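You operate a simulated robot arm through the tools that you are given. There is no shell and no other tool.

Carry out the task below with a simulated robot arm. There is one attempt and no reset: what you move stays moved.

JOB
Switch on and tune stub three till under 2 % is reflected.
Fine: use the microwave switch; then lock the tuner and switch off; leave the other stubs and the coupler plunger as set.

It is judged by the outcome, as a careful person would: the job done as asked, and still so three seconds after it is handed in. It fails if anything else is knocked over, pushed out of place, dropped, spilled or broken.

ROBOT AND FRAMES
A 7-joint arm with a two-finger parallel gripper, fixed in place. Base frame: the origin is at the foot of the arm, x ahead of it, y to its left, z up; the work surface is at about z = 0.788. Units: m, degrees, N and s.
With the tool pointing down near the work surface it reaches from about 0.1 to 0.66 m from the base axis. Its first joint turns from -66.0 to 66.0 degrees. Payload 1.57 kg.
The tool frame sits at the grasp point between the pads (the TCP): z along the fingers, y along the line on which they close. The tips reach 0.03 m beyond it. The gripper opens to 0.08 m. The fingers are 0.017 m wide and 0.012 m thick; the gripper's body (0.04 by 0.082 m) begins 0.08 m behind the TCP.
Orientation is that of the tool frame in the base frame, as a unit quaternion [x, y, z, w]. With the fingers straight down and closing along the base's y, the tool's x points along the base's -x, its y along +y and its z along -z.

CONTROLS
- The arm moves only by the tool servo_tool. Its arguments are lists of equal length, an entry for each row: "gripper": the finger opening in m, from 0 to 0.08; "offset": the shift along the base's x, y, z in m, a list of three; "turn": the turn, a rotation vector about the base's x, y, z in degrees, a list of three. In form: {"gripper": [gripper, ...], "offset": [[dx, dy, dz], ...], "turn": [[wx, wy, wz], ...]}. A call has 1 to 20 rows; each row is the pose to reach, as a shift and turn from the pose commanded when the call began. Rows are played at 5 a second. More than 0.05 m and 8.6 degrees between two rows, or a gripper value outside its range, and nothing of the call is played. Where a pose cannot be reached the arm comes as near as it can. A force on the tool above 40 N (or 10 N above the force at the start of the call, whichever is more), or a blocked arm, ends the call early, and 0.2 s more pass. The fingers move at their own pace (about 0.072 m/s each) and stop on an object; they squeeze with about 34 N. The grip force told is the motor's: it shows also when the fingers shut on nothing. Time passes only in rows, and 0.2 s behind the last, so rows that repeat a pose let the fingers close. The reply holds the time, the measured pose of the TCP, the force on the tool along the base axes, the opening and the grip force, in the units named above and with some noise, with the torque about the TCP (base axes, N m) and any sound that the robot's microphone picked up.
- Cameras (640 x 400 px; columns grow to the right, rows downward): "scene" is fixed at [0.0382, 0.4147, 1.4388]; the picture's right is [-0.91, -0.41, 0.00], its down [-0.18, 0.39, -0.90] and it looks along [0.37, -0.82, -0.43] (base axes); focal length 376 px, centre (320, 200). "wrist" rides on the gripper at [0.072, -0.007, -0.122] in the tool frame; the picture's right is [0.09, 1.00, 0.00], its down [-0.84, 0.08, -0.54] and it looks along [-0.54, 0.05, 0.84] (tool axes); focal length 238 px, centre (320, 200). There is no depth. A picture from a camera that has moved, and an enlarged one, comes with that camera's place and axes in the base frame and with its lens.
- camera(camera): a new picture of that camera. No time passes.
- close_up(camera, box): a new picture of the part [left, top, right, bottom] of that camera's present view, enlarged. No time passes.
- hand_in(): hands the job in; it is judged then, once.

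Places have to be worked out from the pictures, the camera data and where the tool is seen. Open the gripper and draw the arm clear of the work before you hand the job in, unless the task says otherwise.

The tools are called after "Request:" as a command line: name --argument value ..., lists and objects as JSON in quotes. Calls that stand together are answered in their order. servo_tool: Moves the arm, as the interface text tells. Its arguments: {"type":"object","properties":{"gripper":{"type":"array","items":{"type":"number"}},"offset":{"type":"array","items":{"type":"array","items":{"type":"number"}}},"turn":{"type":"array","items":{"type":"array","items":{"type":"number"}}}},"required":["gripper","offset","turn"]} The other tools are called the same way: camera (camera) takes a picture; close_up (camera, box) takes an enlarged picture of a part of a camera's view; hand_in () hands the job in.

At the start:

```text
time: 0.0
eef_pos: [0.3138, -0.0527, 1.2818]
ee_rot: [-0.001, 1.0, 0.0, 0.0]
contact_force: [-0.2, -0.5, -0.4]
wrist_torque: [0.01, 0.0, 0.02]
finger_gap: 0.0802
gripper_force: 0.0
```

scene: 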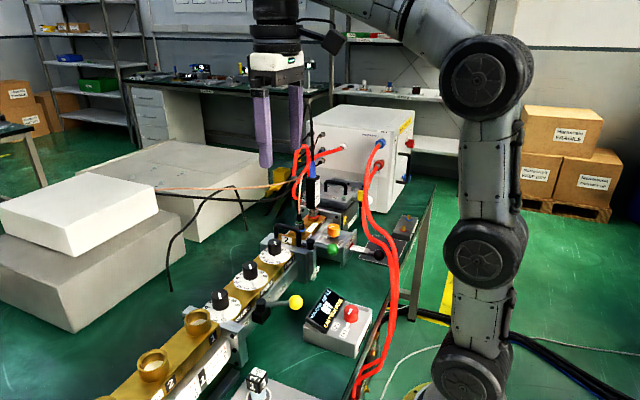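
wrist: 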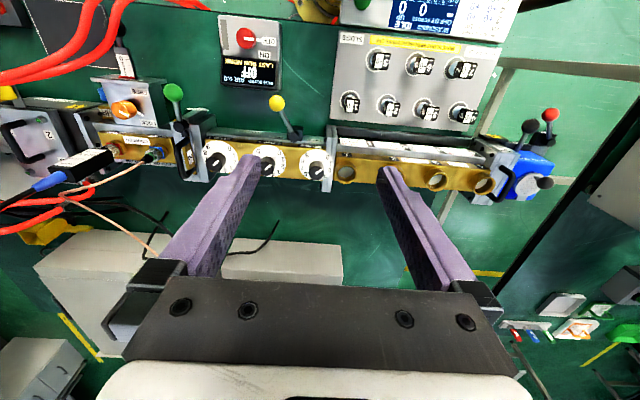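

The overview shows a waveguide run with three dials, a box with a red knob or switch and a display. I'll enlarge the parts to read the labels.

Request:
close_up --camera "wrist" --box '[180, 0, 340, 100]'

Request:
close_up --camera "wrist" --box '[180, 90, 360, 205]'

Request:
close_up --camera "wrist" --box '[320, 0, 520, 130]'

Request:
close_up --camera "scene" --box '[160, 220, 400, 370]'

Request:
close_up --camera "wrist" --box '[0, 60, 220, 200]'

Request:
close_up --camera "scene" --box '[240, 130, 440, 270]'

```text
4.00 times, centred on (260, 50) of wrist
camera zoom: at [0.2408, -0.0591, 1.4014], right [-0.09, 1.0, 0.0], down [0.84, 0.08, 0.54], along [0.54, 0.05, -0.84], focal length 953 px, centre (560, 800)
```

zoom: 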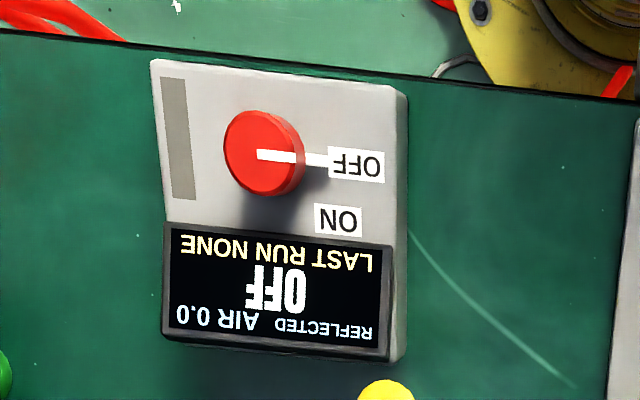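

```text
3.48 times, centred on (270, 148) of wrist
camera zoom: at [0.2408, -0.0591, 1.4014], right [-0.09, 1.0, 0.0], down [0.84, 0.08, 0.54], along [0.54, 0.05, -0.84], focal length 829 px, centre (494, 383)
```

zoom: 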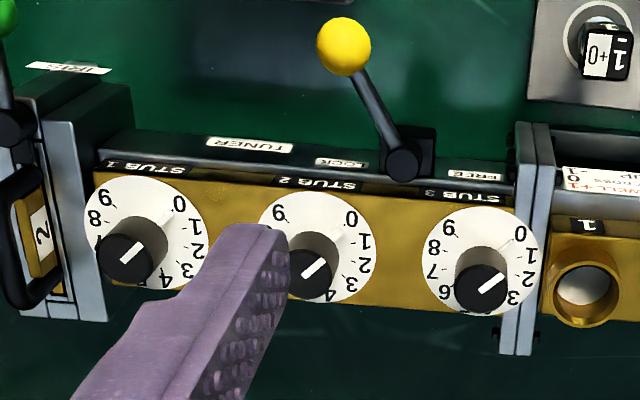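

```text
3.08 times, centred on (420, 65) of wrist
camera zoom: at [0.2408, -0.0591, 1.4014], right [-0.09, 1.0, 0.0], down [0.84, 0.08, 0.54], along [0.54, 0.05, -0.84], focal length 733 px, centre (12, 615)
```

zoom: 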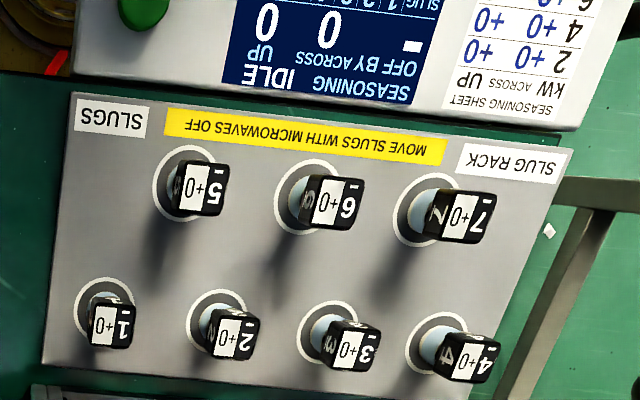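

```text
2.67 times, centred on (280, 295) of scene
camera zoom: at [0.0382, 0.4147, 1.4388], right [-0.91, -0.41, 0.0], down [-0.18, 0.39, -0.9], along [0.37, -0.82, -0.43], focal length 1002 px, centre (427, -53)
```

zoom: 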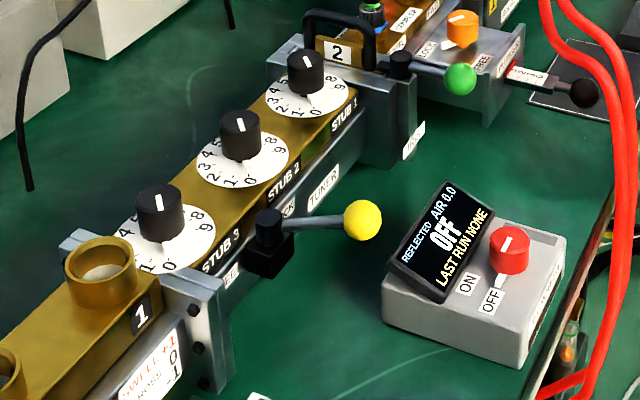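

```text
2.86 times, centred on (110, 130) of wrist
camera zoom: at [0.2408, -0.0591, 1.4014], right [-0.09, 1.0, 0.0], down [0.84, 0.08, 0.54], along [0.54, 0.05, -0.84], focal length 681 px, centre (920, 400)
```

zoom: 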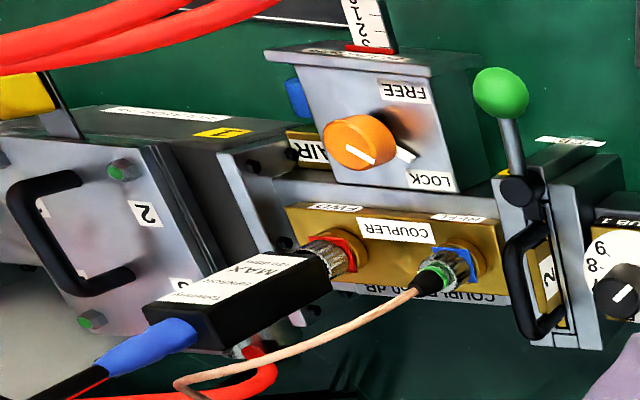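

```text
2.86 times, centred on (340, 200) of scene
camera zoom: at [0.0382, 0.4147, 1.4388], right [-0.91, -0.41, 0.0], down [-0.18, 0.39, -0.9], along [0.37, -0.82, -0.43], focal length 1073 px, centre (263, 200)
```

zoom: 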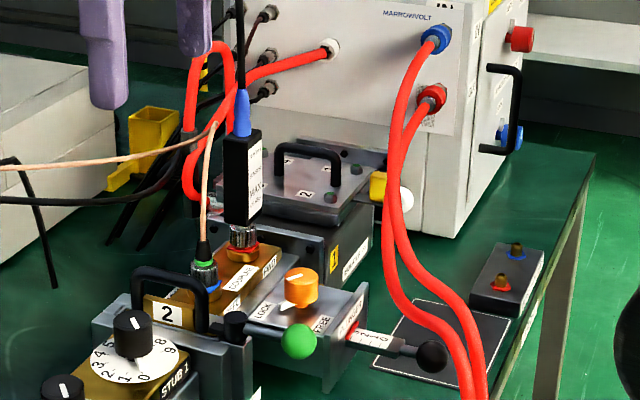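

I place stub 3's knob near (0.465, -0.047, 0.947), the switch near (0.24, -0.196, 0.87), and the tuner lever ball near (0.344, -0.139, 0.89). The lever seems to lean toward LOCK, so I'm zooming in tighter to check that and the dial pointers.

Request:
close_up --camera "wrist" --box '[260, 85, 340, 185]'

Request:
close_up --camera "scene" --box '[195, 270, 315, 345]'

Request:
close_up --camera "wrist" --box '[160, 75, 240, 145]'

Request:
close_up --camera "wrist" --box '[360, 0, 520, 60]'

```text
4.00 times, centred on (300, 135) of wrist
camera zoom: at [0.2408, -0.0591, 1.4014], right [-0.09, 1.0, 0.0], down [0.84, 0.08, 0.54], along [0.54, 0.05, -0.84], focal length 953 px, centre (400, 460)
```

zoom: 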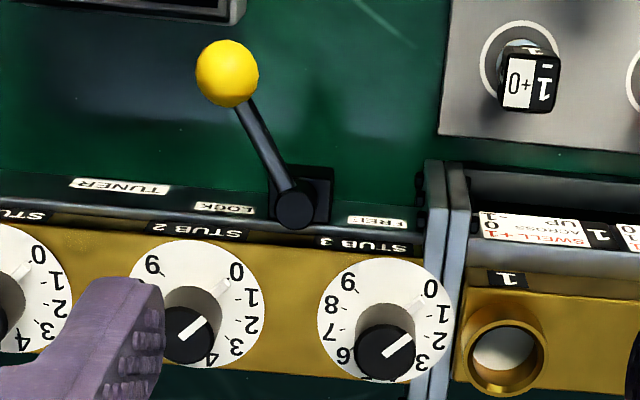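

```text
5.33 times, centred on (255, 308) of scene
camera zoom: at [0.0382, 0.4147, 1.4388], right [-0.91, -0.41, 0.0], down [-0.18, 0.39, -0.9], along [0.37, -0.82, -0.43], focal length 2004 px, centre (667, -373)
```

zoom: 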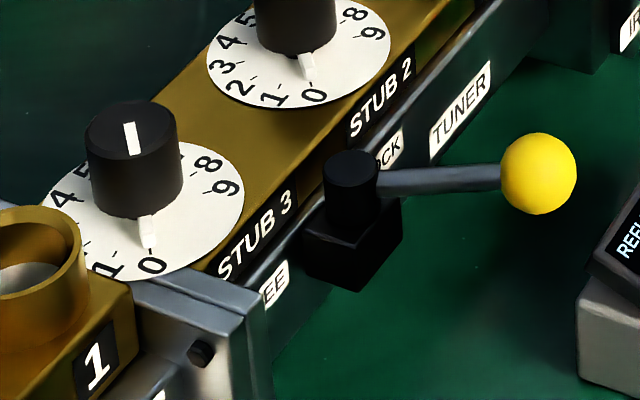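

```text
5.71 times, centred on (200, 110) of wrist
camera zoom: at [0.2408, -0.0591, 1.4014], right [-0.09, 1.0, 0.0], down [0.84, 0.08, 0.54], along [0.54, 0.05, -0.84], focal length 1362 px, centre (1006, 714)
```

zoom: 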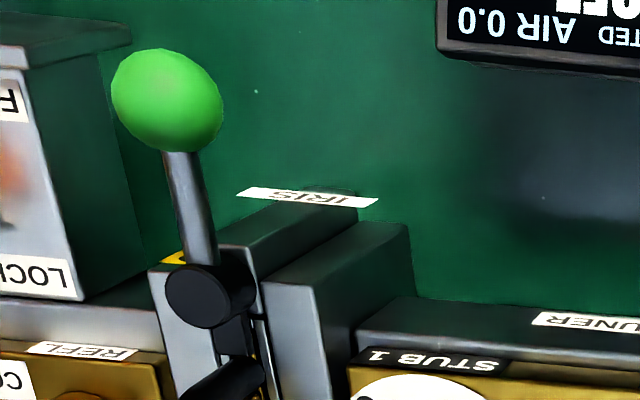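

```text
4.00 times, centred on (440, 30) of wrist
camera zoom: at [0.2408, -0.0591, 1.4014], right [-0.09, 1.0, 0.0], down [0.84, 0.08, 0.54], along [0.54, 0.05, -0.84], focal length 953 px, centre (-160, 880)
```

zoom: 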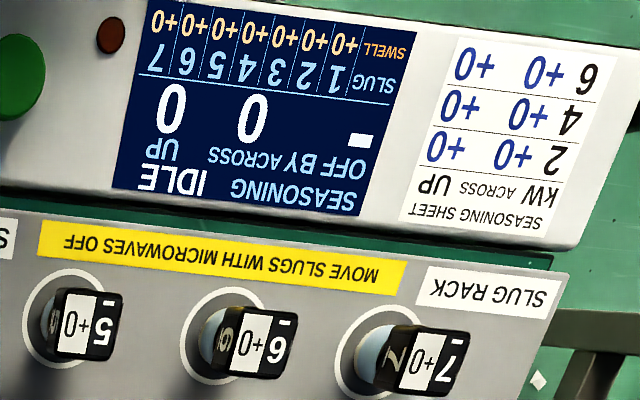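

All three stubs read 0, numbers rise clockwise from above, and the lever sits on the LOCK side, so I have to free it first. I'll close the fingers and move to a point above and on the -y side of the yellow ball, then check.

Request:
servo_tool --gripper '[0, 0, 0, 0, 0, 0, 0, 0, 0, 0]' --offset '[[0.004, -0.016, -0.035], [0.008, -0.032, -0.07], [0.012, -0.048, -0.105], [0.016, -0.064, -0.14], [0.02, -0.08, -0.175], [0.024, -0.096, -0.21], [0.028, -0.112, -0.24], [0.03, -0.127, -0.27], [0.03, -0.127, -0.29], [0.03, -0.127, -0.29]]' --turn '[[0, 0, 0], [0, 0, 0], [0, 0, 0], [0, 0, 0], [0, 0, 0], [0, 0, 0], [0, 0, 0], [0, 0, 0], [0, 0, 0], [0, 0, 0]]'

Request:
camera --camera "wrist"

Request:
camera --camera "scene"

```text
time: 2.2
eef_pos: [0.3424, -0.1794, 0.9906]
ee_rot: [-0.001, 1.0, -0.001, 0.0]
contact_force: [-0.6, 0.1, 0.0]
wrist_torque: [0.01, 0.03, 0.0]
finger_gap: 0.0
gripper_force: 21.9
```

```text
taken
camera wrist: at [0.271, -0.1856, 1.1112], right [-0.09, 1.0, 0.0], down [0.84, 0.08, 0.54], along [0.54, 0.05, -0.84], focal length 238 px, centre (320, 200)
```

wrist: 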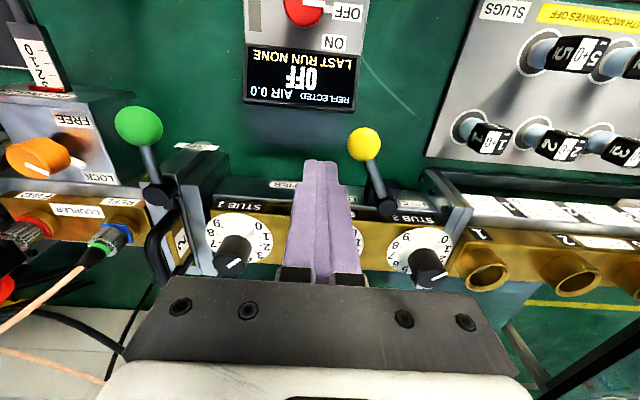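

```text
taken
```

scene: 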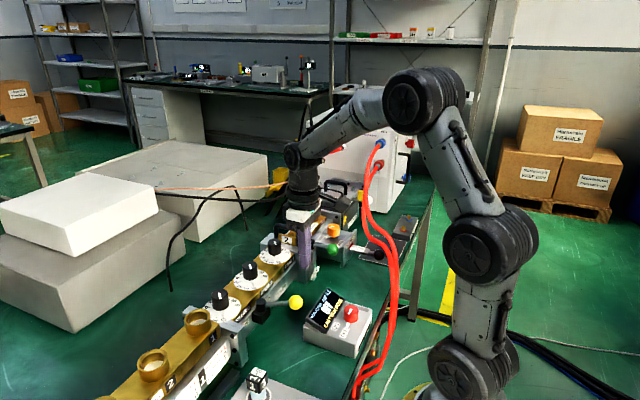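

The view confirms the ball near (0.345, -0.137, 0.892). I'll lower the closed fingers beside it and push it in an arc toward FREE (+y).

Request:
servo_tool --gripper '[0, 0, 0, 0, 0, 0, 0, 0, 0, 0, 0, 0]' --offset '[[0, 0, -0.03], [0, 0, -0.06], [0, 0, -0.09], [0, 0, -0.09], [0, 0.012, -0.09], [-0.005, 0.024, -0.09], [-0.008, 0.036, -0.09], [-0.0098, 0.048, -0.09], [-0.009, 0.06, -0.09], [-0.007, 0.07, -0.09], [-0.004, 0.08, -0.09], [0, 0.087, -0.09]]' --turn '[[0, 0, 0], [0, 0, 0], [0, 0, 0], [0, 0, 0], [0, 0, 0], [0, 0, 0], [0, 0, 0], [0, 0, 0], [0, 0, 0], [0, 0, 0], [0, 0, 0], [0, 0, 0]]'

Request:
camera --camera "wrist"

Request:
close_up --camera "scene" --box '[160, 220, 400, 370]'

```text
time: 4.8
eef_pos: [0.3434, -0.0935, 0.9003]
ee_rot: [-0.002, 1.0, 0.0, 0.0]
contact_force: [-0.5, -0.4, 0.8]
wrist_torque: [-0.01, -0.02, 0.04]
finger_gap: 0.0
gripper_force: 20.9
```

```text
taken
camera wrist: at [0.2707, -0.0988, 1.0212], right [-0.09, 1.0, 0.0], down [0.84, 0.08, 0.54], along [0.54, 0.05, -0.84], focal length 238 px, centre (320, 200)
```

wrist: 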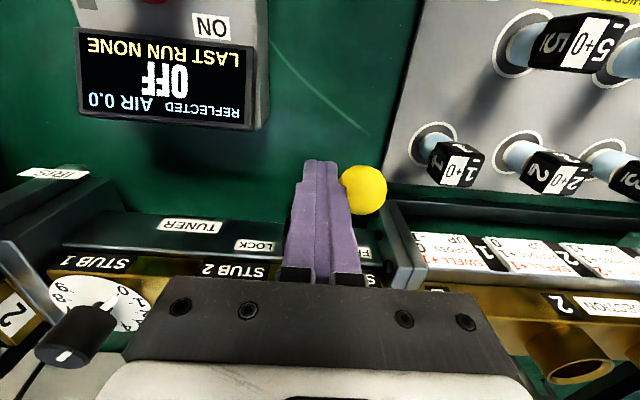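

```text
2.67 times, centred on (280, 295) of scene
camera zoom: at [0.0382, 0.4147, 1.4388], right [-0.91, -0.41, 0.0], down [-0.18, 0.39, -0.9], along [0.37, -0.82, -0.43], focal length 1002 px, centre (427, -53)
```

zoom: 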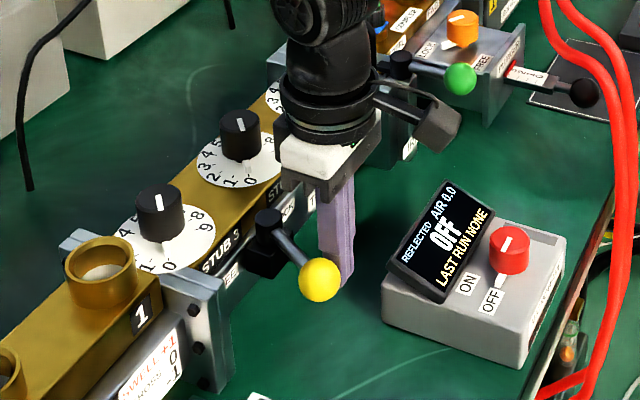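

The ball moved freely to about +30° with no stop felt. I'll push a little further to find the FREE end stop.

Request:
servo_tool --gripper '[0, 0, 0]' --offset '[[0.002, 0.004, 0], [0.005, 0.008, 0], [0.007, 0.011, 0]]' --turn '[[0, 0, 0], [0, 0, 0], [0, 0, 0]]'

Request:
close_up --camera "scene" --box '[195, 270, 315, 345]'

```text
time: 5.5
eef_pos: [0.3455, -0.0897, 0.9006]
ee_rot: [0.0, 1.0, -0.004, -0.005]
contact_force: [-5.4, -14.3, 2.4]
wrist_torque: [-0.08, 0.04, 0.0]
finger_gap: 0.0
gripper_force: 21.6
stopped in row 3: the force on the tool passed its limit at 46 N (the readings are from after the stop); the commanded pose is now the measured one
```

```text
5.33 times, centred on (255, 308) of scene
camera zoom: at [0.038, 0.4144, 1.4389], right [-0.91, -0.41, 0.0], down [-0.18, 0.39, -0.9], along [0.37, -0.82, -0.43], focal length 2004 px, centre (667, -373)
```

zoom: 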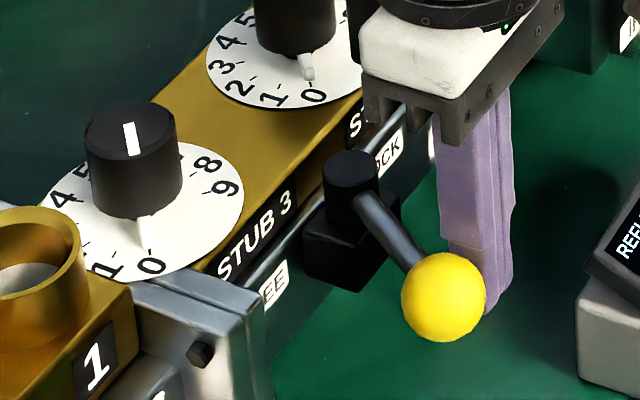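

The stop has been reached, so the tuner is now FREE. I'm backing off, lifting, and moving above the red microwave switch with the fingers open.

Request:
servo_tool --gripper '[0, 0, 0, 0, 0.03, 0.06, 0.06, 0.06, 0.06]' --offset '[[-0.003, -0.02, 0], [-0.003, -0.025, 0.04], [-0.003, -0.025, 0.08], [-0.003, -0.025, 0.12], [-0.04, -0.045, 0.12], [-0.075, -0.075, 0.12], [-0.105, -0.106, 0.12], [-0.105, -0.106, 0.1], [-0.105, -0.106, 0.1]]' --turn '[[0, 0, 0], [0, 0, 0], [0, 0, 0], [0, 0, 0], [0, 0, 0], [0, 0, 0], [0, 0, 0], [0, 0, 0], [0, 0, 0]]'

Request:
camera --camera "wrist"

Request:
camera --camera "scene"

```text
time: 7.5
eef_pos: [0.2404, -0.1949, 0.9989]
ee_rot: [0.0, 1.0, -0.003, -0.004]
contact_force: [0.2, 0.3, 0.4]
wrist_torque: [-0.03, -0.02, -0.01]
finger_gap: 0.06
gripper_force: 0.0
```

```text
taken
camera wrist: at [0.1689, -0.2001, 1.1209], right [-0.09, 1.0, 0.0], down [0.84, 0.08, 0.54], along [0.53, 0.05, -0.84], focal length 238 px, centre (320, 200)
```

wrist: 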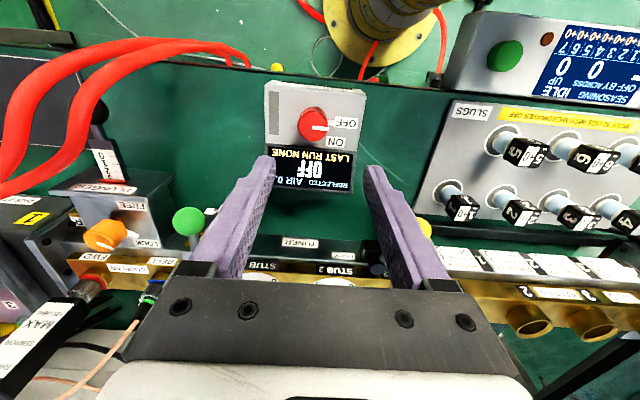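

```text
taken
```

scene: 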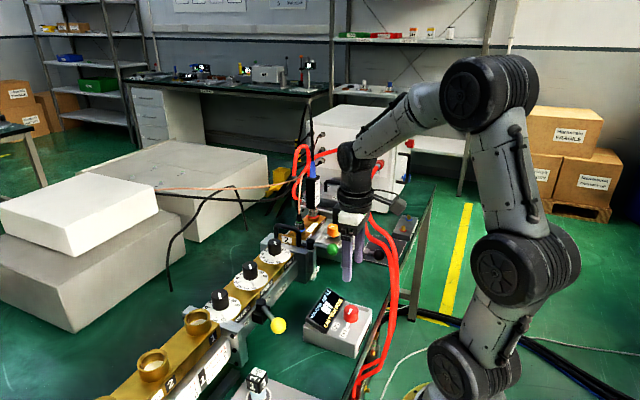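

Zooming on the switch from here to refine its centre and pointer direction.

Request:
close_up --camera "wrist" --box '[255, 75, 375, 195]'

Request:
close_up --camera "scene" --box '[290, 275, 390, 365]'

```text
3.33 times, centred on (315, 135) of wrist
camera zoom: at [0.1689, -0.2001, 1.1209], right [-0.09, 1.0, 0.0], down [0.84, 0.08, 0.54], along [0.53, 0.05, -0.84], focal length 794 px, centre (337, 417)
```

zoom: 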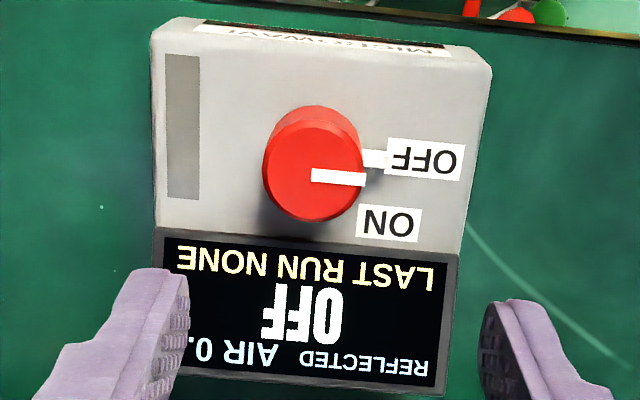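

```text
4.44 times, centred on (340, 320) of scene
camera zoom: at [0.0382, 0.4147, 1.4388], right [-0.91, -0.41, 0.0], down [-0.18, 0.39, -0.9], along [0.37, -0.82, -0.43], focal length 1670 px, centre (231, -333)
```

zoom: 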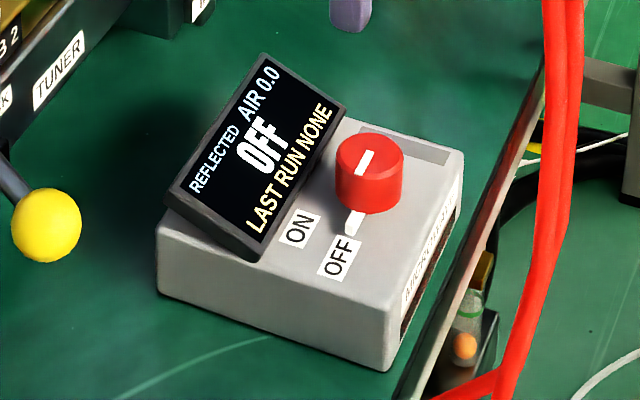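

The knob top centre works out at (0.239, -0.201, 0.861), about 33 mm wide, with ON roughly 40–45° clockwise of OFF. I'll pre-rotate +20° so the fingers keep clear of the display, and descend around it.

Request:
servo_tool --gripper '[0.046, 0.046, 0.046, 0.046, 0.046, 0.046, 0.046, 0.046]' --offset '[[-0.0015, -0.0053, 0], [-0.0015, -0.0053, 0], [-0.0015, -0.0053, 0], [-0.0015, -0.0053, -0.04], [-0.0015, -0.0053, -0.08], [-0.0015, -0.0053, -0.1], [-0.0015, -0.0053, -0.12], [-0.0015, -0.0053, -0.12]]' --turn '[[0, 0, 7], [0, 0, 14], [0, 0, 20], [0, 0, 20], [0, 0, 20], [0, 0, 20], [0, 0, 20], [0, 0, 20]]'

Request:
close_up --camera "wrist" --box '[200, 60, 440, 210]'

Request:
close_up --camera "scene" --box '[290, 245, 410, 365]'

```text
time: 9.3
eef_pos: [0.2383, -0.1986, 0.8805]
ee_rot: [-0.174, 0.985, -0.002, -0.004]
contact_force: [0.8, 0.2, 0.3]
wrist_torque: [0.03, 0.04, 0.0]
finger_gap: 0.0463
gripper_force: 0.0
```

```text
2.67 times, centred on (320, 135) of wrist
camera zoom: at [0.1742, -0.2287, 1.0015], right [-0.43, 0.9, 0.0], down [0.76, 0.36, 0.54], along [0.49, 0.23, -0.84], focal length 636 px, centre (320, 373)
```

zoom: 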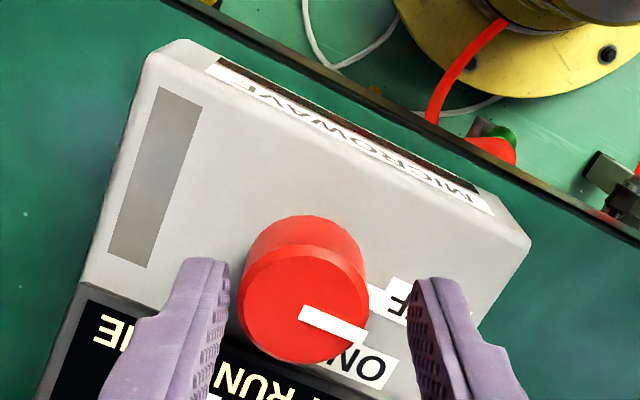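

```text
3.33 times, centred on (350, 305) of scene
camera zoom: at [0.0382, 0.4147, 1.4388], right [-0.91, -0.41, 0.0], down [-0.18, 0.39, -0.9], along [0.37, -0.82, -0.43], focal length 1252 px, centre (220, -150)
```

zoom: 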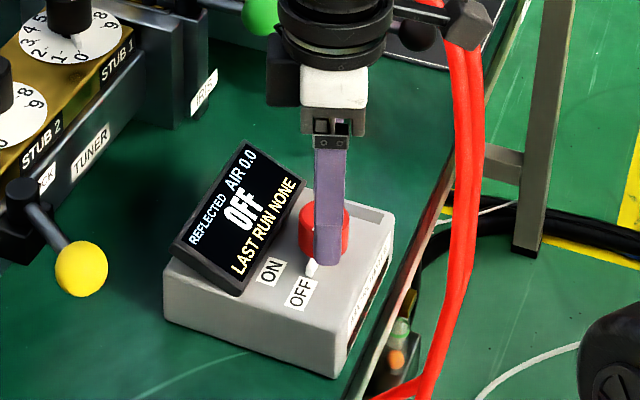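

The knob sits between the fingers at about (0.2395, -0.2015). I'll centre, close on it and turn it about 42° clockwise toward ON.

Request:
servo_tool --gripper '[0.04, 0.0, 0.0, 0.0, 0.0, 0.0, 0.0, 0.0, 0.0, 0.0]' --offset '[[0.001, -0.0025, 0], [0.001, -0.0025, 0], [0.001, -0.0025, 0], [0.001, -0.0025, 0], [0.001, -0.0025, 0], [0.001, -0.0025, 0], [0.001, -0.0025, 0], [0.001, -0.0025, 0], [0.001, -0.0025, 0], [0.001, -0.0025, 0]]' --turn '[[0, 0, 0], [0, 0, 0], [0, 0, 0], [0, 0, 0], [0, 0, -8], [0, 0, -16], [0, 0, -24], [0, 0, -32], [0, 0, -40], [0, 0, -42]]'

Request:
close_up --camera "wrist" --box '[200, 60, 440, 210]'

Request:
close_up --camera "scene" --box '[290, 245, 410, 365]'

```text
time: 11.5
eef_pos: [0.2416, -0.2022, 0.8802]
ee_rot: [0.191, 0.982, -0.002, -0.003]
contact_force: [6.5, -12.7, -0.9]
wrist_torque: [-0.32, -0.08, -0.01]
finger_gap: 0.0332
gripper_force: 41.6
```

```text
2.67 times, centred on (320, 135) of wrist
camera zoom: at [0.1722, -0.1802, 1.0018], right [0.29, 0.96, 0.0], down [0.81, -0.24, 0.54], along [0.51, -0.16, -0.84], focal length 636 px, centre (320, 373)
```

zoom: 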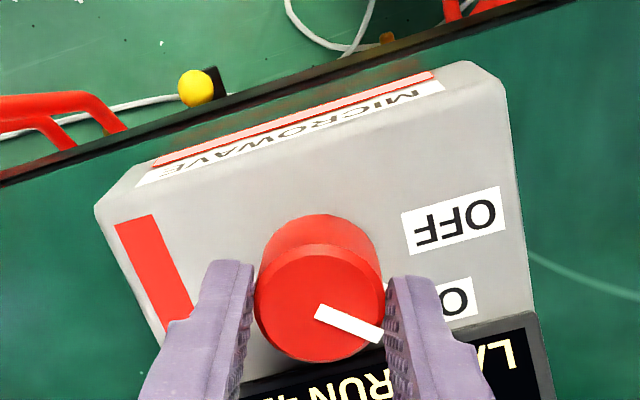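

```text
3.33 times, centred on (350, 305) of scene
camera zoom: at [0.0383, 0.4144, 1.4389], right [-0.91, -0.41, 0.0], down [-0.18, 0.39, -0.9], along [0.37, -0.82, -0.43], focal length 1252 px, centre (220, -150)
```

zoom: 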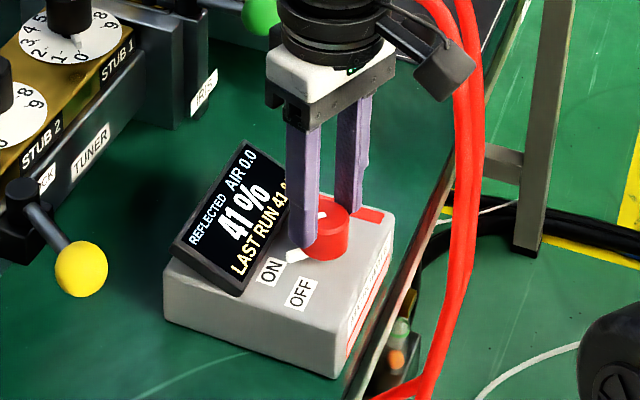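

Display reads 41 % and the lamp is lit, so the microwaves are on. I'll release, lift, and move over the stub 3 knob with the gripper squared up again.

Request:
servo_tool --gripper '[0.046, 0.046, 0.046, 0.046, 0.046, 0.046, 0.06, 0.06, 0.06, 0.06, 0.06, 0.06, 0.06]' --offset '[[0, 0.001, 0], [0, 0.001, 0], [0, 0.001, 0.03], [0, 0.001, 0.07], [0, 0.001, 0.11], [0, 0.001, 0.15], [0.04, 0.03, 0.16], [0.075, 0.055, 0.16], [0.11, 0.08, 0.16], [0.145, 0.105, 0.16], [0.185, 0.13, 0.16], [0.225, 0.1565, 0.16], [0.225, 0.1565, 0.16]]' --turn '[[0, 0, 0], [0, 0, 0], [0, 0, 0], [0, 0, 0], [0, 0, 0], [0, 0, 0], [0, 0, 5], [0, 0, 10], [0, 0, 15], [0, 0, 20], [0, 0, 22], [0, 0, 22], [0, 0, 22]]'

Request:
camera --camera "wrist"

Request:
camera --camera "scene"

```text
refused: row 7 steps farther than a row can; nothing moved
```

```text
taken
camera wrist: at [0.1722, -0.1802, 1.0018], right [0.29, 0.96, 0.0], down [0.81, -0.24, 0.54], along [0.51, -0.16, -0.84], focal length 238 px, centre (320, 200)
```

wrist: 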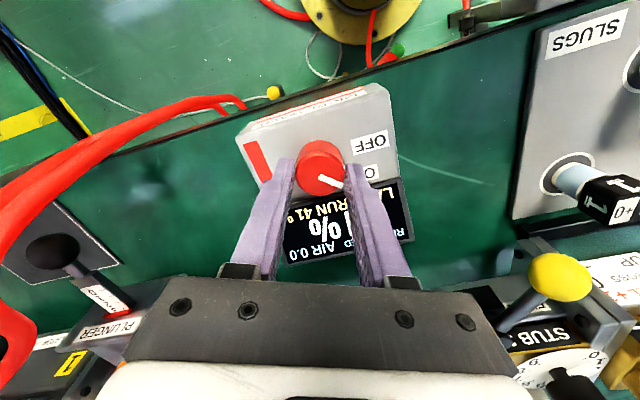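

```text
taken
```

scene: 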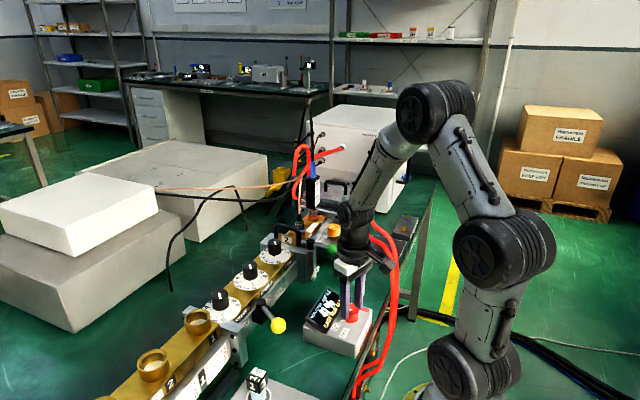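

Row 7 was just too long a step, so nothing moved; the knob is still held at ON with 41 % shown. Resending with smaller steps.

Request:
servo_tool --gripper '[0.046, 0.046, 0.046, 0.046, 0.046, 0.046, 0.06, 0.06, 0.06, 0.06, 0.06, 0.06, 0.06]' --offset '[[0, 0.001, 0], [0, 0.001, 0], [0, 0.001, 0.03], [0, 0.001, 0.07], [0, 0.001, 0.11], [0, 0.001, 0.15], [0.037, 0.027, 0.16], [0.075, 0.053, 0.16], [0.112, 0.079, 0.16], [0.149, 0.105, 0.16], [0.187, 0.131, 0.16], [0.225, 0.1565, 0.16], [0.225, 0.1565, 0.16]]' --turn '[[0, 0, 0], [0, 0, 0], [0, 0, 0], [0, 0, 0], [0, 0, 0], [0, 0, 0], [0, 0, 5], [0, 0, 10], [0, 0, 15], [0, 0, 20], [0, 0, 22], [0, 0, 22], [0, 0, 22]]'

Request:
camera --camera "wrist"

Request:
camera --camera "scene"

```text
time: 14.3
eef_pos: [0.464, -0.0441, 1.0403]
ee_rot: [-0.001, 1.0, -0.003, -0.004]
contact_force: [0.2, -0.1, -0.3]
wrist_torque: [0.03, -0.01, 0.0]
finger_gap: 0.06
gripper_force: 0.1
```

```text
taken
camera wrist: at [0.3932, -0.0496, 1.1617], right [-0.09, 1.0, 0.0], down [0.84, 0.08, 0.54], along [0.53, 0.05, -0.84], focal length 238 px, centre (320, 200)
```

wrist: 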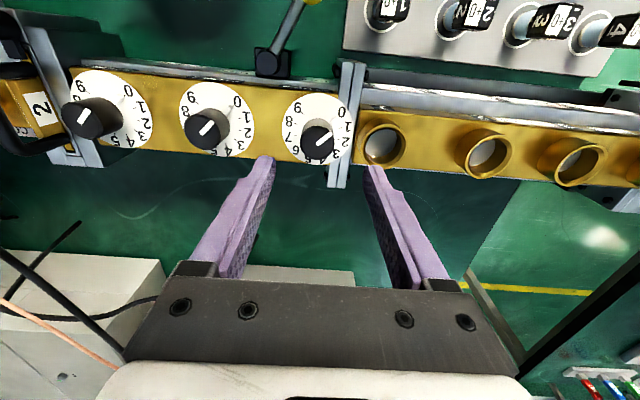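

```text
taken
```

scene: 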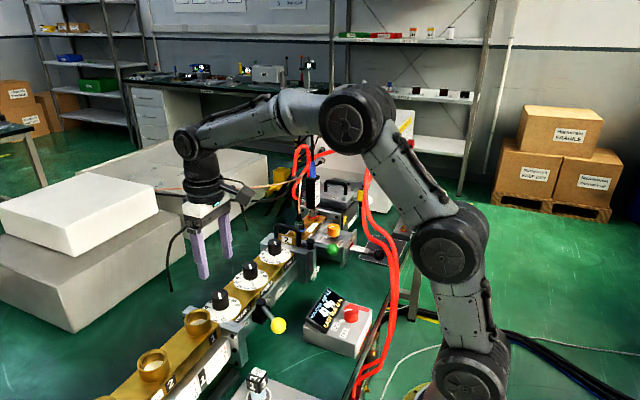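

The display stays visible to the scene camera. I'll zoom on the stub 3 knob to refine its position, and on the display.

Request:
close_up --camera "wrist" --box '[255, 75, 375, 175]'

Request:
close_up --camera "scene" --box '[190, 270, 290, 340]'

Request:
close_up --camera "scene" --box '[300, 280, 380, 350]'

```text
4.00 times, centred on (315, 125) of wrist
camera zoom: at [0.3932, -0.0496, 1.1617], right [-0.09, 1.0, 0.0], down [0.84, 0.08, 0.54], along [0.53, 0.05, -0.84], focal length 953 px, centre (340, 500)
```

zoom: 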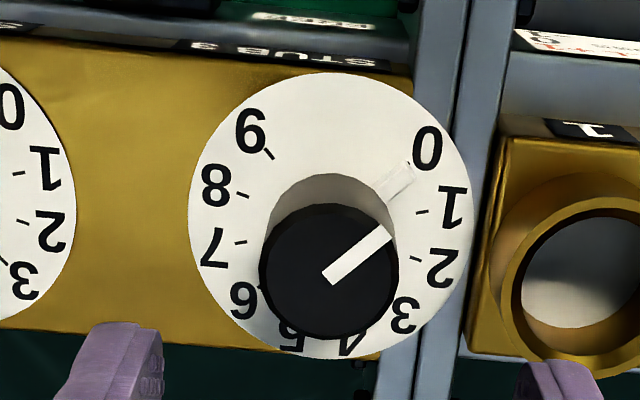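

```text
5.71 times, centred on (240, 305) of scene
camera zoom: at [0.0382, 0.4147, 1.4388], right [-0.91, -0.41, 0.0], down [-0.18, 0.39, -0.9], along [0.37, -0.82, -0.43], focal length 2147 px, centre (777, -400)
```

zoom: 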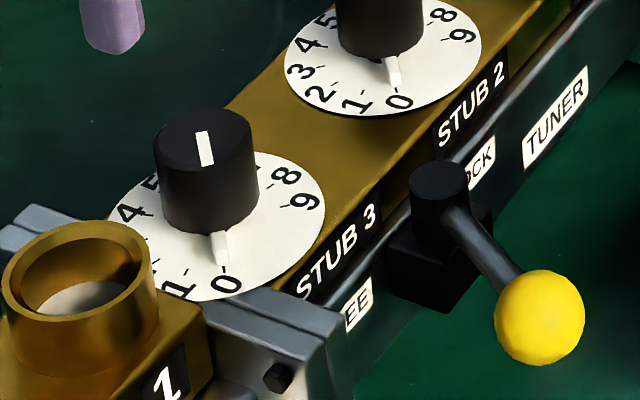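

```text
5.71 times, centred on (340, 315) of scene
camera zoom: at [0.0382, 0.4147, 1.4388], right [-0.91, -0.41, 0.0], down [-0.18, 0.39, -0.9], along [0.37, -0.82, -0.43], focal length 2147 px, centre (206, -457)
```

zoom: 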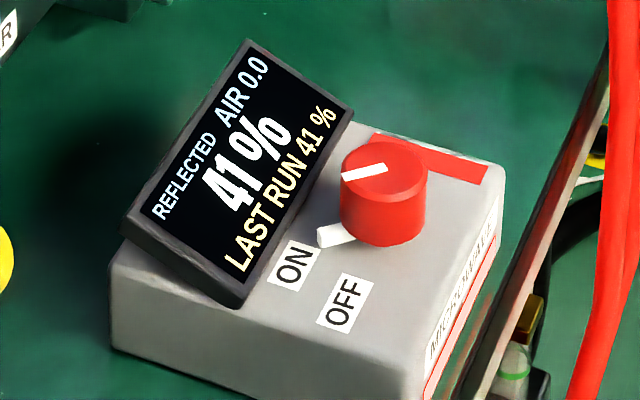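

Stub 3's knob centre is at about (0.463, -0.046), top near z 0.948, and the display reads 41 % with the switch left at ON. I'll pre-rotate the gripper counter-clockwise in the air to have room for a long clockwise sweep.

Request:
servo_tool --gripper '[0.052, 0.052, 0.052, 0.052, 0.052, 0.052, 0.052, 0.052, 0.052, 0.052]' --offset '[[-0.001, -0.0016, 0], [-0.001, -0.0016, 0], [-0.001, -0.0016, 0], [-0.001, -0.0016, 0], [-0.001, -0.0016, 0], [-0.001, -0.0016, 0], [-0.001, -0.0016, 0], [-0.001, -0.0016, 0], [-0.001, -0.0016, 0], [-0.001, -0.0016, 0]]' --turn '[[0, 0, 8], [0, 0, 16], [0, 0, 24], [0, 0, 32], [0, 0, 40], [0, 0, 48], [0, 0, 56], [0, 0, 64], [0, 0, 70], [0, 0, 70]]'

Request:
camera --camera "wrist"

Request:
camera --camera "scene"

```text
time: 16.5
eef_pos: [0.4645, -0.0469, 1.0398]
ee_rot: [-0.576, 0.818, -0.004, -0.002]
contact_force: [-0.1, 0.1, -0.6]
wrist_torque: [0.0, 0.0, -0.01]
finger_gap: 0.052
gripper_force: 0.0
```

```text
taken
camera wrist: at [0.4455, -0.1151, 1.1619], right [-0.97, 0.25, 0.0], down [0.21, 0.82, 0.54], along [0.14, 0.52, -0.84], focal length 238 px, centre (320, 200)
```

wrist: 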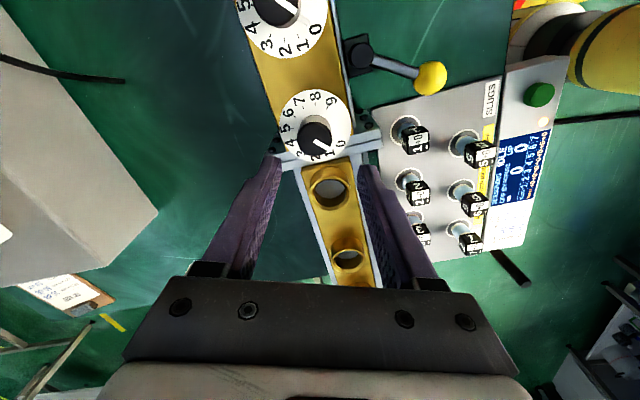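

```text
taken
```

scene: 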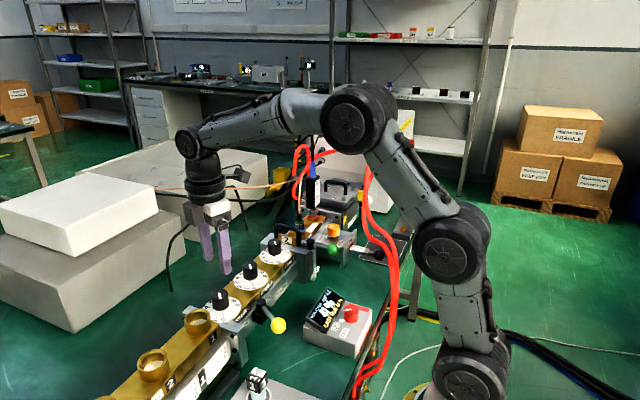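

The turn was reached in full. Zooming once more to cross-check the knob centre from this side before descending.

Request:
close_up --camera "wrist" --box '[265, 80, 365, 180]'

```text
4.00 times, centred on (315, 130) of wrist
camera zoom: at [0.4455, -0.1151, 1.1619], right [-0.97, 0.25, 0.0], down [0.21, 0.82, 0.54], along [0.14, 0.52, -0.84], focal length 953 px, centre (340, 480)
```

zoom: 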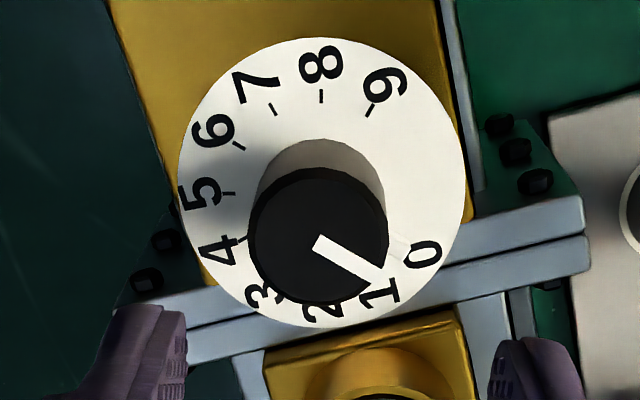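

The two views average to about (0.466, -0.047). I'll descend open around the knob to TCP z ≈ 0.962 and check the centring before closing.

Request:
servo_tool --gripper '[0.054, 0.054, 0.054, 0.054, 0.054]' --offset '[[0.0015, 0, -0.03], [0.0015, 0, -0.05], [0.0015, 0, -0.065], [0.0015, 0, -0.078], [0.0015, 0, -0.078]]' --turn '[[0, 0, 0], [0, 0, 0], [0, 0, 0], [0, 0, 0], [0, 0, 0]]'

Request:
close_up --camera "wrist" --box '[220, 60, 420, 200]'

Request:
close_up --camera "scene" --box '[180, 240, 290, 340]'

```text
time: 17.7
eef_pos: [0.4652, -0.0472, 0.9626]
ee_rot: [-0.574, 0.819, -0.004, -0.002]
contact_force: [-0.3, -0.1, -0.2]
wrist_torque: [0.02, 0.01, -0.02]
finger_gap: 0.0542
gripper_force: 0.0
```

```text
2.86 times, centred on (320, 130) of wrist
camera zoom: at [0.4465, -0.115, 1.0834], right [-0.97, 0.25, 0.0], down [0.21, 0.82, 0.54], along [0.14, 0.52, -0.84], focal length 681 px, centre (320, 400)
```

zoom: 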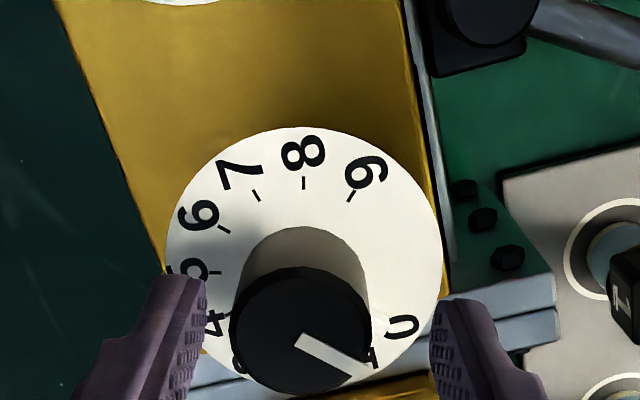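

```text
4.00 times, centred on (235, 290) of scene
camera zoom: at [0.0382, 0.4147, 1.4388], right [-0.91, -0.41, 0.0], down [-0.18, 0.39, -0.9], along [0.37, -0.82, -0.43], focal length 1503 px, centre (660, -160)
```

zoom: 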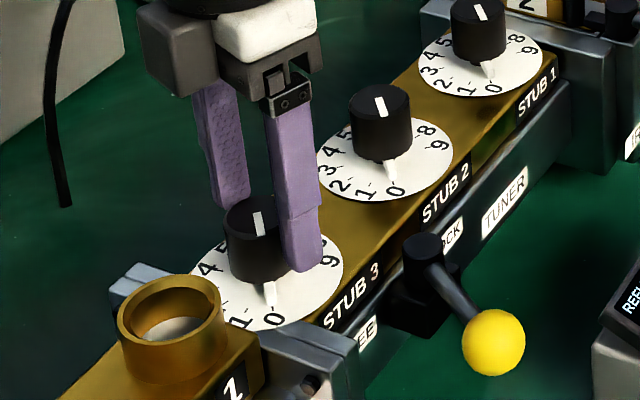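

The knob is between the fingers but about 3–4 mm off along the closing axis. I'll shift to (0.468, -0.0495), close gently, and check it's still at zero load.

Request:
servo_tool --gripper '[0.054, 0.044, 0.036, 0.0, 0.0, 0.0]' --offset '[[0.003, -0.0022, 0], [0.003, -0.0022, 0], [0.003, -0.0022, 0], [0.003, -0.0022, 0], [0.003, -0.0022, 0], [0.003, -0.0022, 0]]' --turn '[[0, 0, 0], [0, 0, 0], [0, 0, 0], [0, 0, 0], [0, 0, 0], [0, 0, 0]]'

Request:
close_up --camera "wrist" --box '[220, 60, 420, 200]'

```text
time: 19.1
eef_pos: [0.4688, -0.0502, 0.9617]
ee_rot: [-0.574, 0.819, -0.004, -0.001]
contact_force: [3.3, -1.6, -0.3]
wrist_torque: [-0.02, -0.02, -0.02]
finger_gap: 0.0332
gripper_force: 41.2
```

```text
2.86 times, centred on (320, 130) of wrist
camera zoom: at [0.45, -0.1174, 1.0839], right [-0.97, 0.25, -0.01], down [0.21, 0.82, 0.54], along [0.14, 0.52, -0.84], focal length 681 px, centre (320, 400)
```

zoom: 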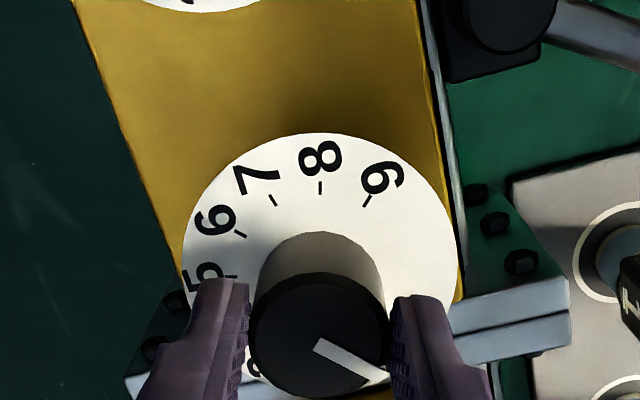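

Firm, centred grip at 33 mm with little side load. Now turning clockwise 30° (about one division) and reading the display.

Request:
servo_tool --gripper '[0, 0, 0, 0, 0, 0, 0]' --offset '[[0, 0, 0], [0, 0, 0], [0, 0, 0], [0, 0, 0], [0, 0, 0], [0, 0, 0], [0, 0, 0]]' --turn '[[0, 0, -6], [0, 0, -12], [0, 0, -18], [0, 0, -24], [0, 0, -30], [0, 0, -30], [0, 0, -30]]'

Request:
close_up --camera "scene" --box '[190, 250, 350, 350]'

Request:
close_up --camera "wrist" --box '[220, 60, 420, 200]'

```text
time: 20.7
eef_pos: [0.4675, -0.0485, 0.9618]
ee_rot: [-0.343, 0.939, -0.002, -0.003]
contact_force: [-9.3, 2.8, 5.1]
wrist_torque: [0.66, 0.1, 0.0]
finger_gap: 0.033
gripper_force: 40.8
```

```text
4.00 times, centred on (270, 300) of scene
camera zoom: at [0.0378, 0.4148, 1.4388], right [-0.91, -0.41, 0.0], down [-0.18, 0.39, -0.9], along [0.37, -0.82, -0.43], focal length 1503 px, centre (520, -200)
```

zoom: 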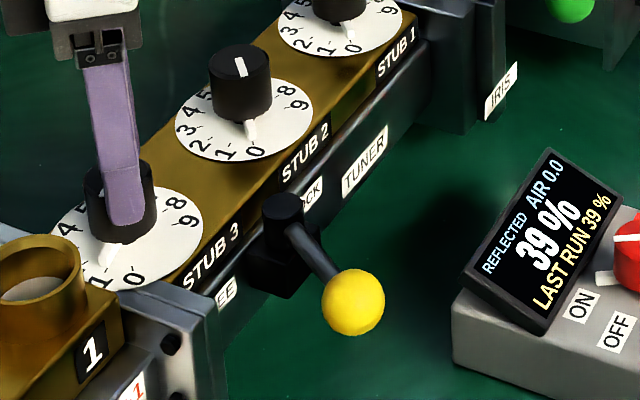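

```text
2.86 times, centred on (320, 130) of wrist
camera zoom: at [0.4173, -0.0982, 1.0839], right [-0.71, 0.7, 0.0], down [0.59, 0.6, 0.53], along [0.38, 0.38, -0.85], focal length 681 px, centre (320, 400)
```

zoom: 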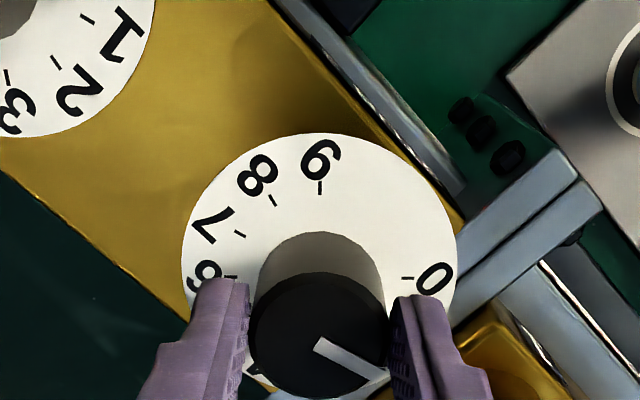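

39 % at about division 1, so the direction is right and the pointer moves with the grip. Continuing another 30°, with a 1 mm centring correction for the side load.

Request:
servo_tool --gripper '[0, 0, 0, 0, 0, 0, 0]' --offset '[[-0.001, 0.001, 0], [-0.001, 0.001, 0], [-0.001, 0.001, 0], [-0.001, 0.001, 0], [-0.001, 0.001, 0], [-0.001, 0.001, 0], [-0.001, 0.001, 0]]' --turn '[[0, 0, -6], [0, 0, -12], [0, 0, -18], [0, 0, -24], [0, 0, -30], [0, 0, -30], [0, 0, -30]]'

Request:
close_up --camera "scene" --box '[190, 250, 350, 350]'

```text
time: 22.3
eef_pos: [0.4668, -0.0486, 0.9625]
ee_rot: [-0.088, 0.996, -0.001, -0.004]
contact_force: [-8.1, 13.1, 6.8]
wrist_torque: [0.71, -0.26, 0.07]
finger_gap: 0.033
gripper_force: 40.6
```

```text
4.00 times, centred on (270, 300) of scene
camera zoom: at [0.0379, 0.4151, 1.4387], right [-0.91, -0.41, 0.0], down [-0.18, 0.39, -0.9], along [0.37, -0.82, -0.43], focal length 1503 px, centre (520, -200)
```

zoom: 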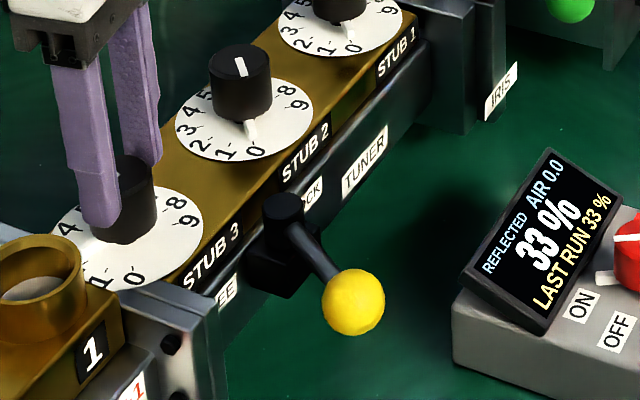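

33 % at division 2. Continuing another 30° clockwise with a small recentre along the measured side force.

Request:
servo_tool --gripper '[0, 0, 0, 0, 0, 0, 0]' --offset '[[-0.0008, 0.001, 0.0005], [-0.0008, 0.001, 0.0005], [-0.0008, 0.001, 0.0005], [-0.0008, 0.001, 0.0005], [-0.0008, 0.001, 0.0005], [-0.0008, 0.001, 0.0005], [-0.0008, 0.001, 0.0005]]' --turn '[[0, 0, -6], [0, 0, -12], [0, 0, -18], [0, 0, -24], [0, 0, -30], [0, 0, -30], [0, 0, -30]]'

Request:
close_up --camera "scene" --box '[190, 250, 350, 350]'

```text
time: 23.9
eef_pos: [0.4664, -0.0463, 0.963]
ee_rot: [0.174, 0.985, 0.0, -0.003]
contact_force: [11.7, 18.5, -8.5]
wrist_torque: [0.18, -1.11, 0.06]
finger_gap: 0.0332
gripper_force: 41.5
```

```text
4.00 times, centred on (270, 300) of scene
camera zoom: at [0.0386, 0.4152, 1.4386], right [-0.91, -0.41, 0.0], down [-0.18, 0.39, -0.9], along [0.37, -0.82, -0.43], focal length 1503 px, centre (520, -200)
```

zoom: 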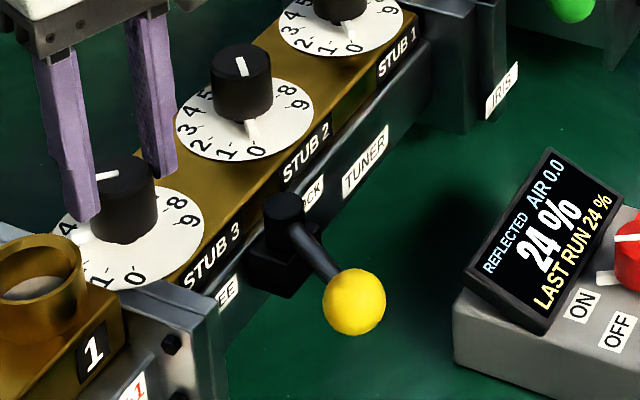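

24 % at division 3, falling faster. Side load is about 22 N, so I'll shift along it as I turn the next 20°.

Request:
servo_tool --gripper '[0, 0, 0, 0, 0, 0, 0]' --offset '[[0.0006, 0.001, 0], [0.0012, 0.0018, 0], [0.0012, 0.0018, 0], [0.0012, 0.0018, 0], [0.0012, 0.0018, 0], [0.0012, 0.0018, 0], [0.0012, 0.0018, 0]]' --turn '[[0, 0, 0], [0, 0, 0], [0, 0, -5], [0, 0, -10], [0, 0, -15], [0, 0, -20], [0, 0, -20]]'

Request:
close_up --camera "scene" --box '[190, 250, 350, 350]'

```text
time: 25.5
eef_pos: [0.4681, -0.0436, 0.9616]
ee_rot: [0.342, 0.94, -0.001, -0.006]
contact_force: [9.7, 5.0, -9.4]
wrist_torque: [0.51, 0.26, 0.01]
finger_gap: 0.033
gripper_force: 41.4
```

```text
4.00 times, centred on (270, 300) of scene
camera zoom: at [0.0386, 0.4148, 1.4387], right [-0.91, -0.41, 0.0], down [-0.18, 0.39, -0.9], along [0.37, -0.82, -0.43], focal length 1503 px, centre (520, -200)
```

zoom: 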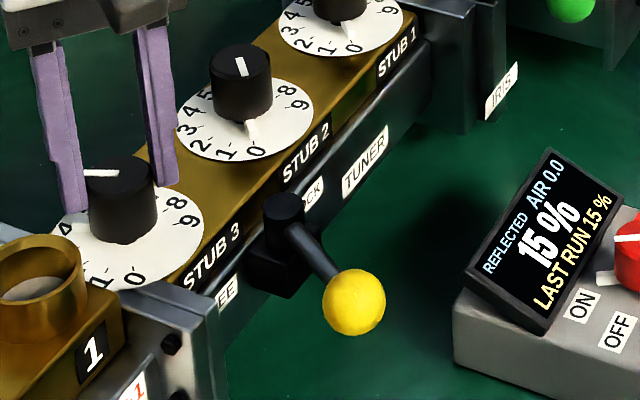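

15 % now with reduced side load. Another 20° clockwise.

Request:
servo_tool --gripper '[0, 0, 0, 0, 0, 0]' --offset '[[0.0005, 0.0003, 0], [0.0008, 0.0005, 0], [0.0008, 0.0005, 0], [0.0008, 0.0005, 0], [0.0008, 0.0005, 0], [0.0008, 0.0005, 0]]' --turn '[[0, 0, -5], [0, 0, -10], [0, 0, -15], [0, 0, -20], [0, 0, -20], [0, 0, -20]]'

Request:
close_up --camera "scene" --box '[190, 250, 350, 350]'

```text
time: 26.9
eef_pos: [0.4693, -0.0448, 0.9632]
ee_rot: [0.499, 0.866, 0.0, -0.005]
contact_force: [4.0, 6.0, -9.3]
wrist_torque: [-0.12, -0.27, 0.03]
finger_gap: 0.0331
gripper_force: 40.8
```

```text
4.00 times, centred on (270, 300) of scene
camera zoom: at [0.0384, 0.4149, 1.4387], right [-0.91, -0.41, 0.0], down [-0.18, 0.39, -0.9], along [0.37, -0.82, -0.43], focal length 1503 px, centre (520, -200)
```

zoom: 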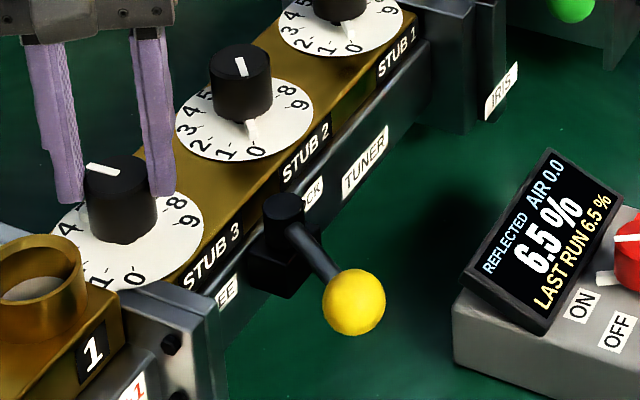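

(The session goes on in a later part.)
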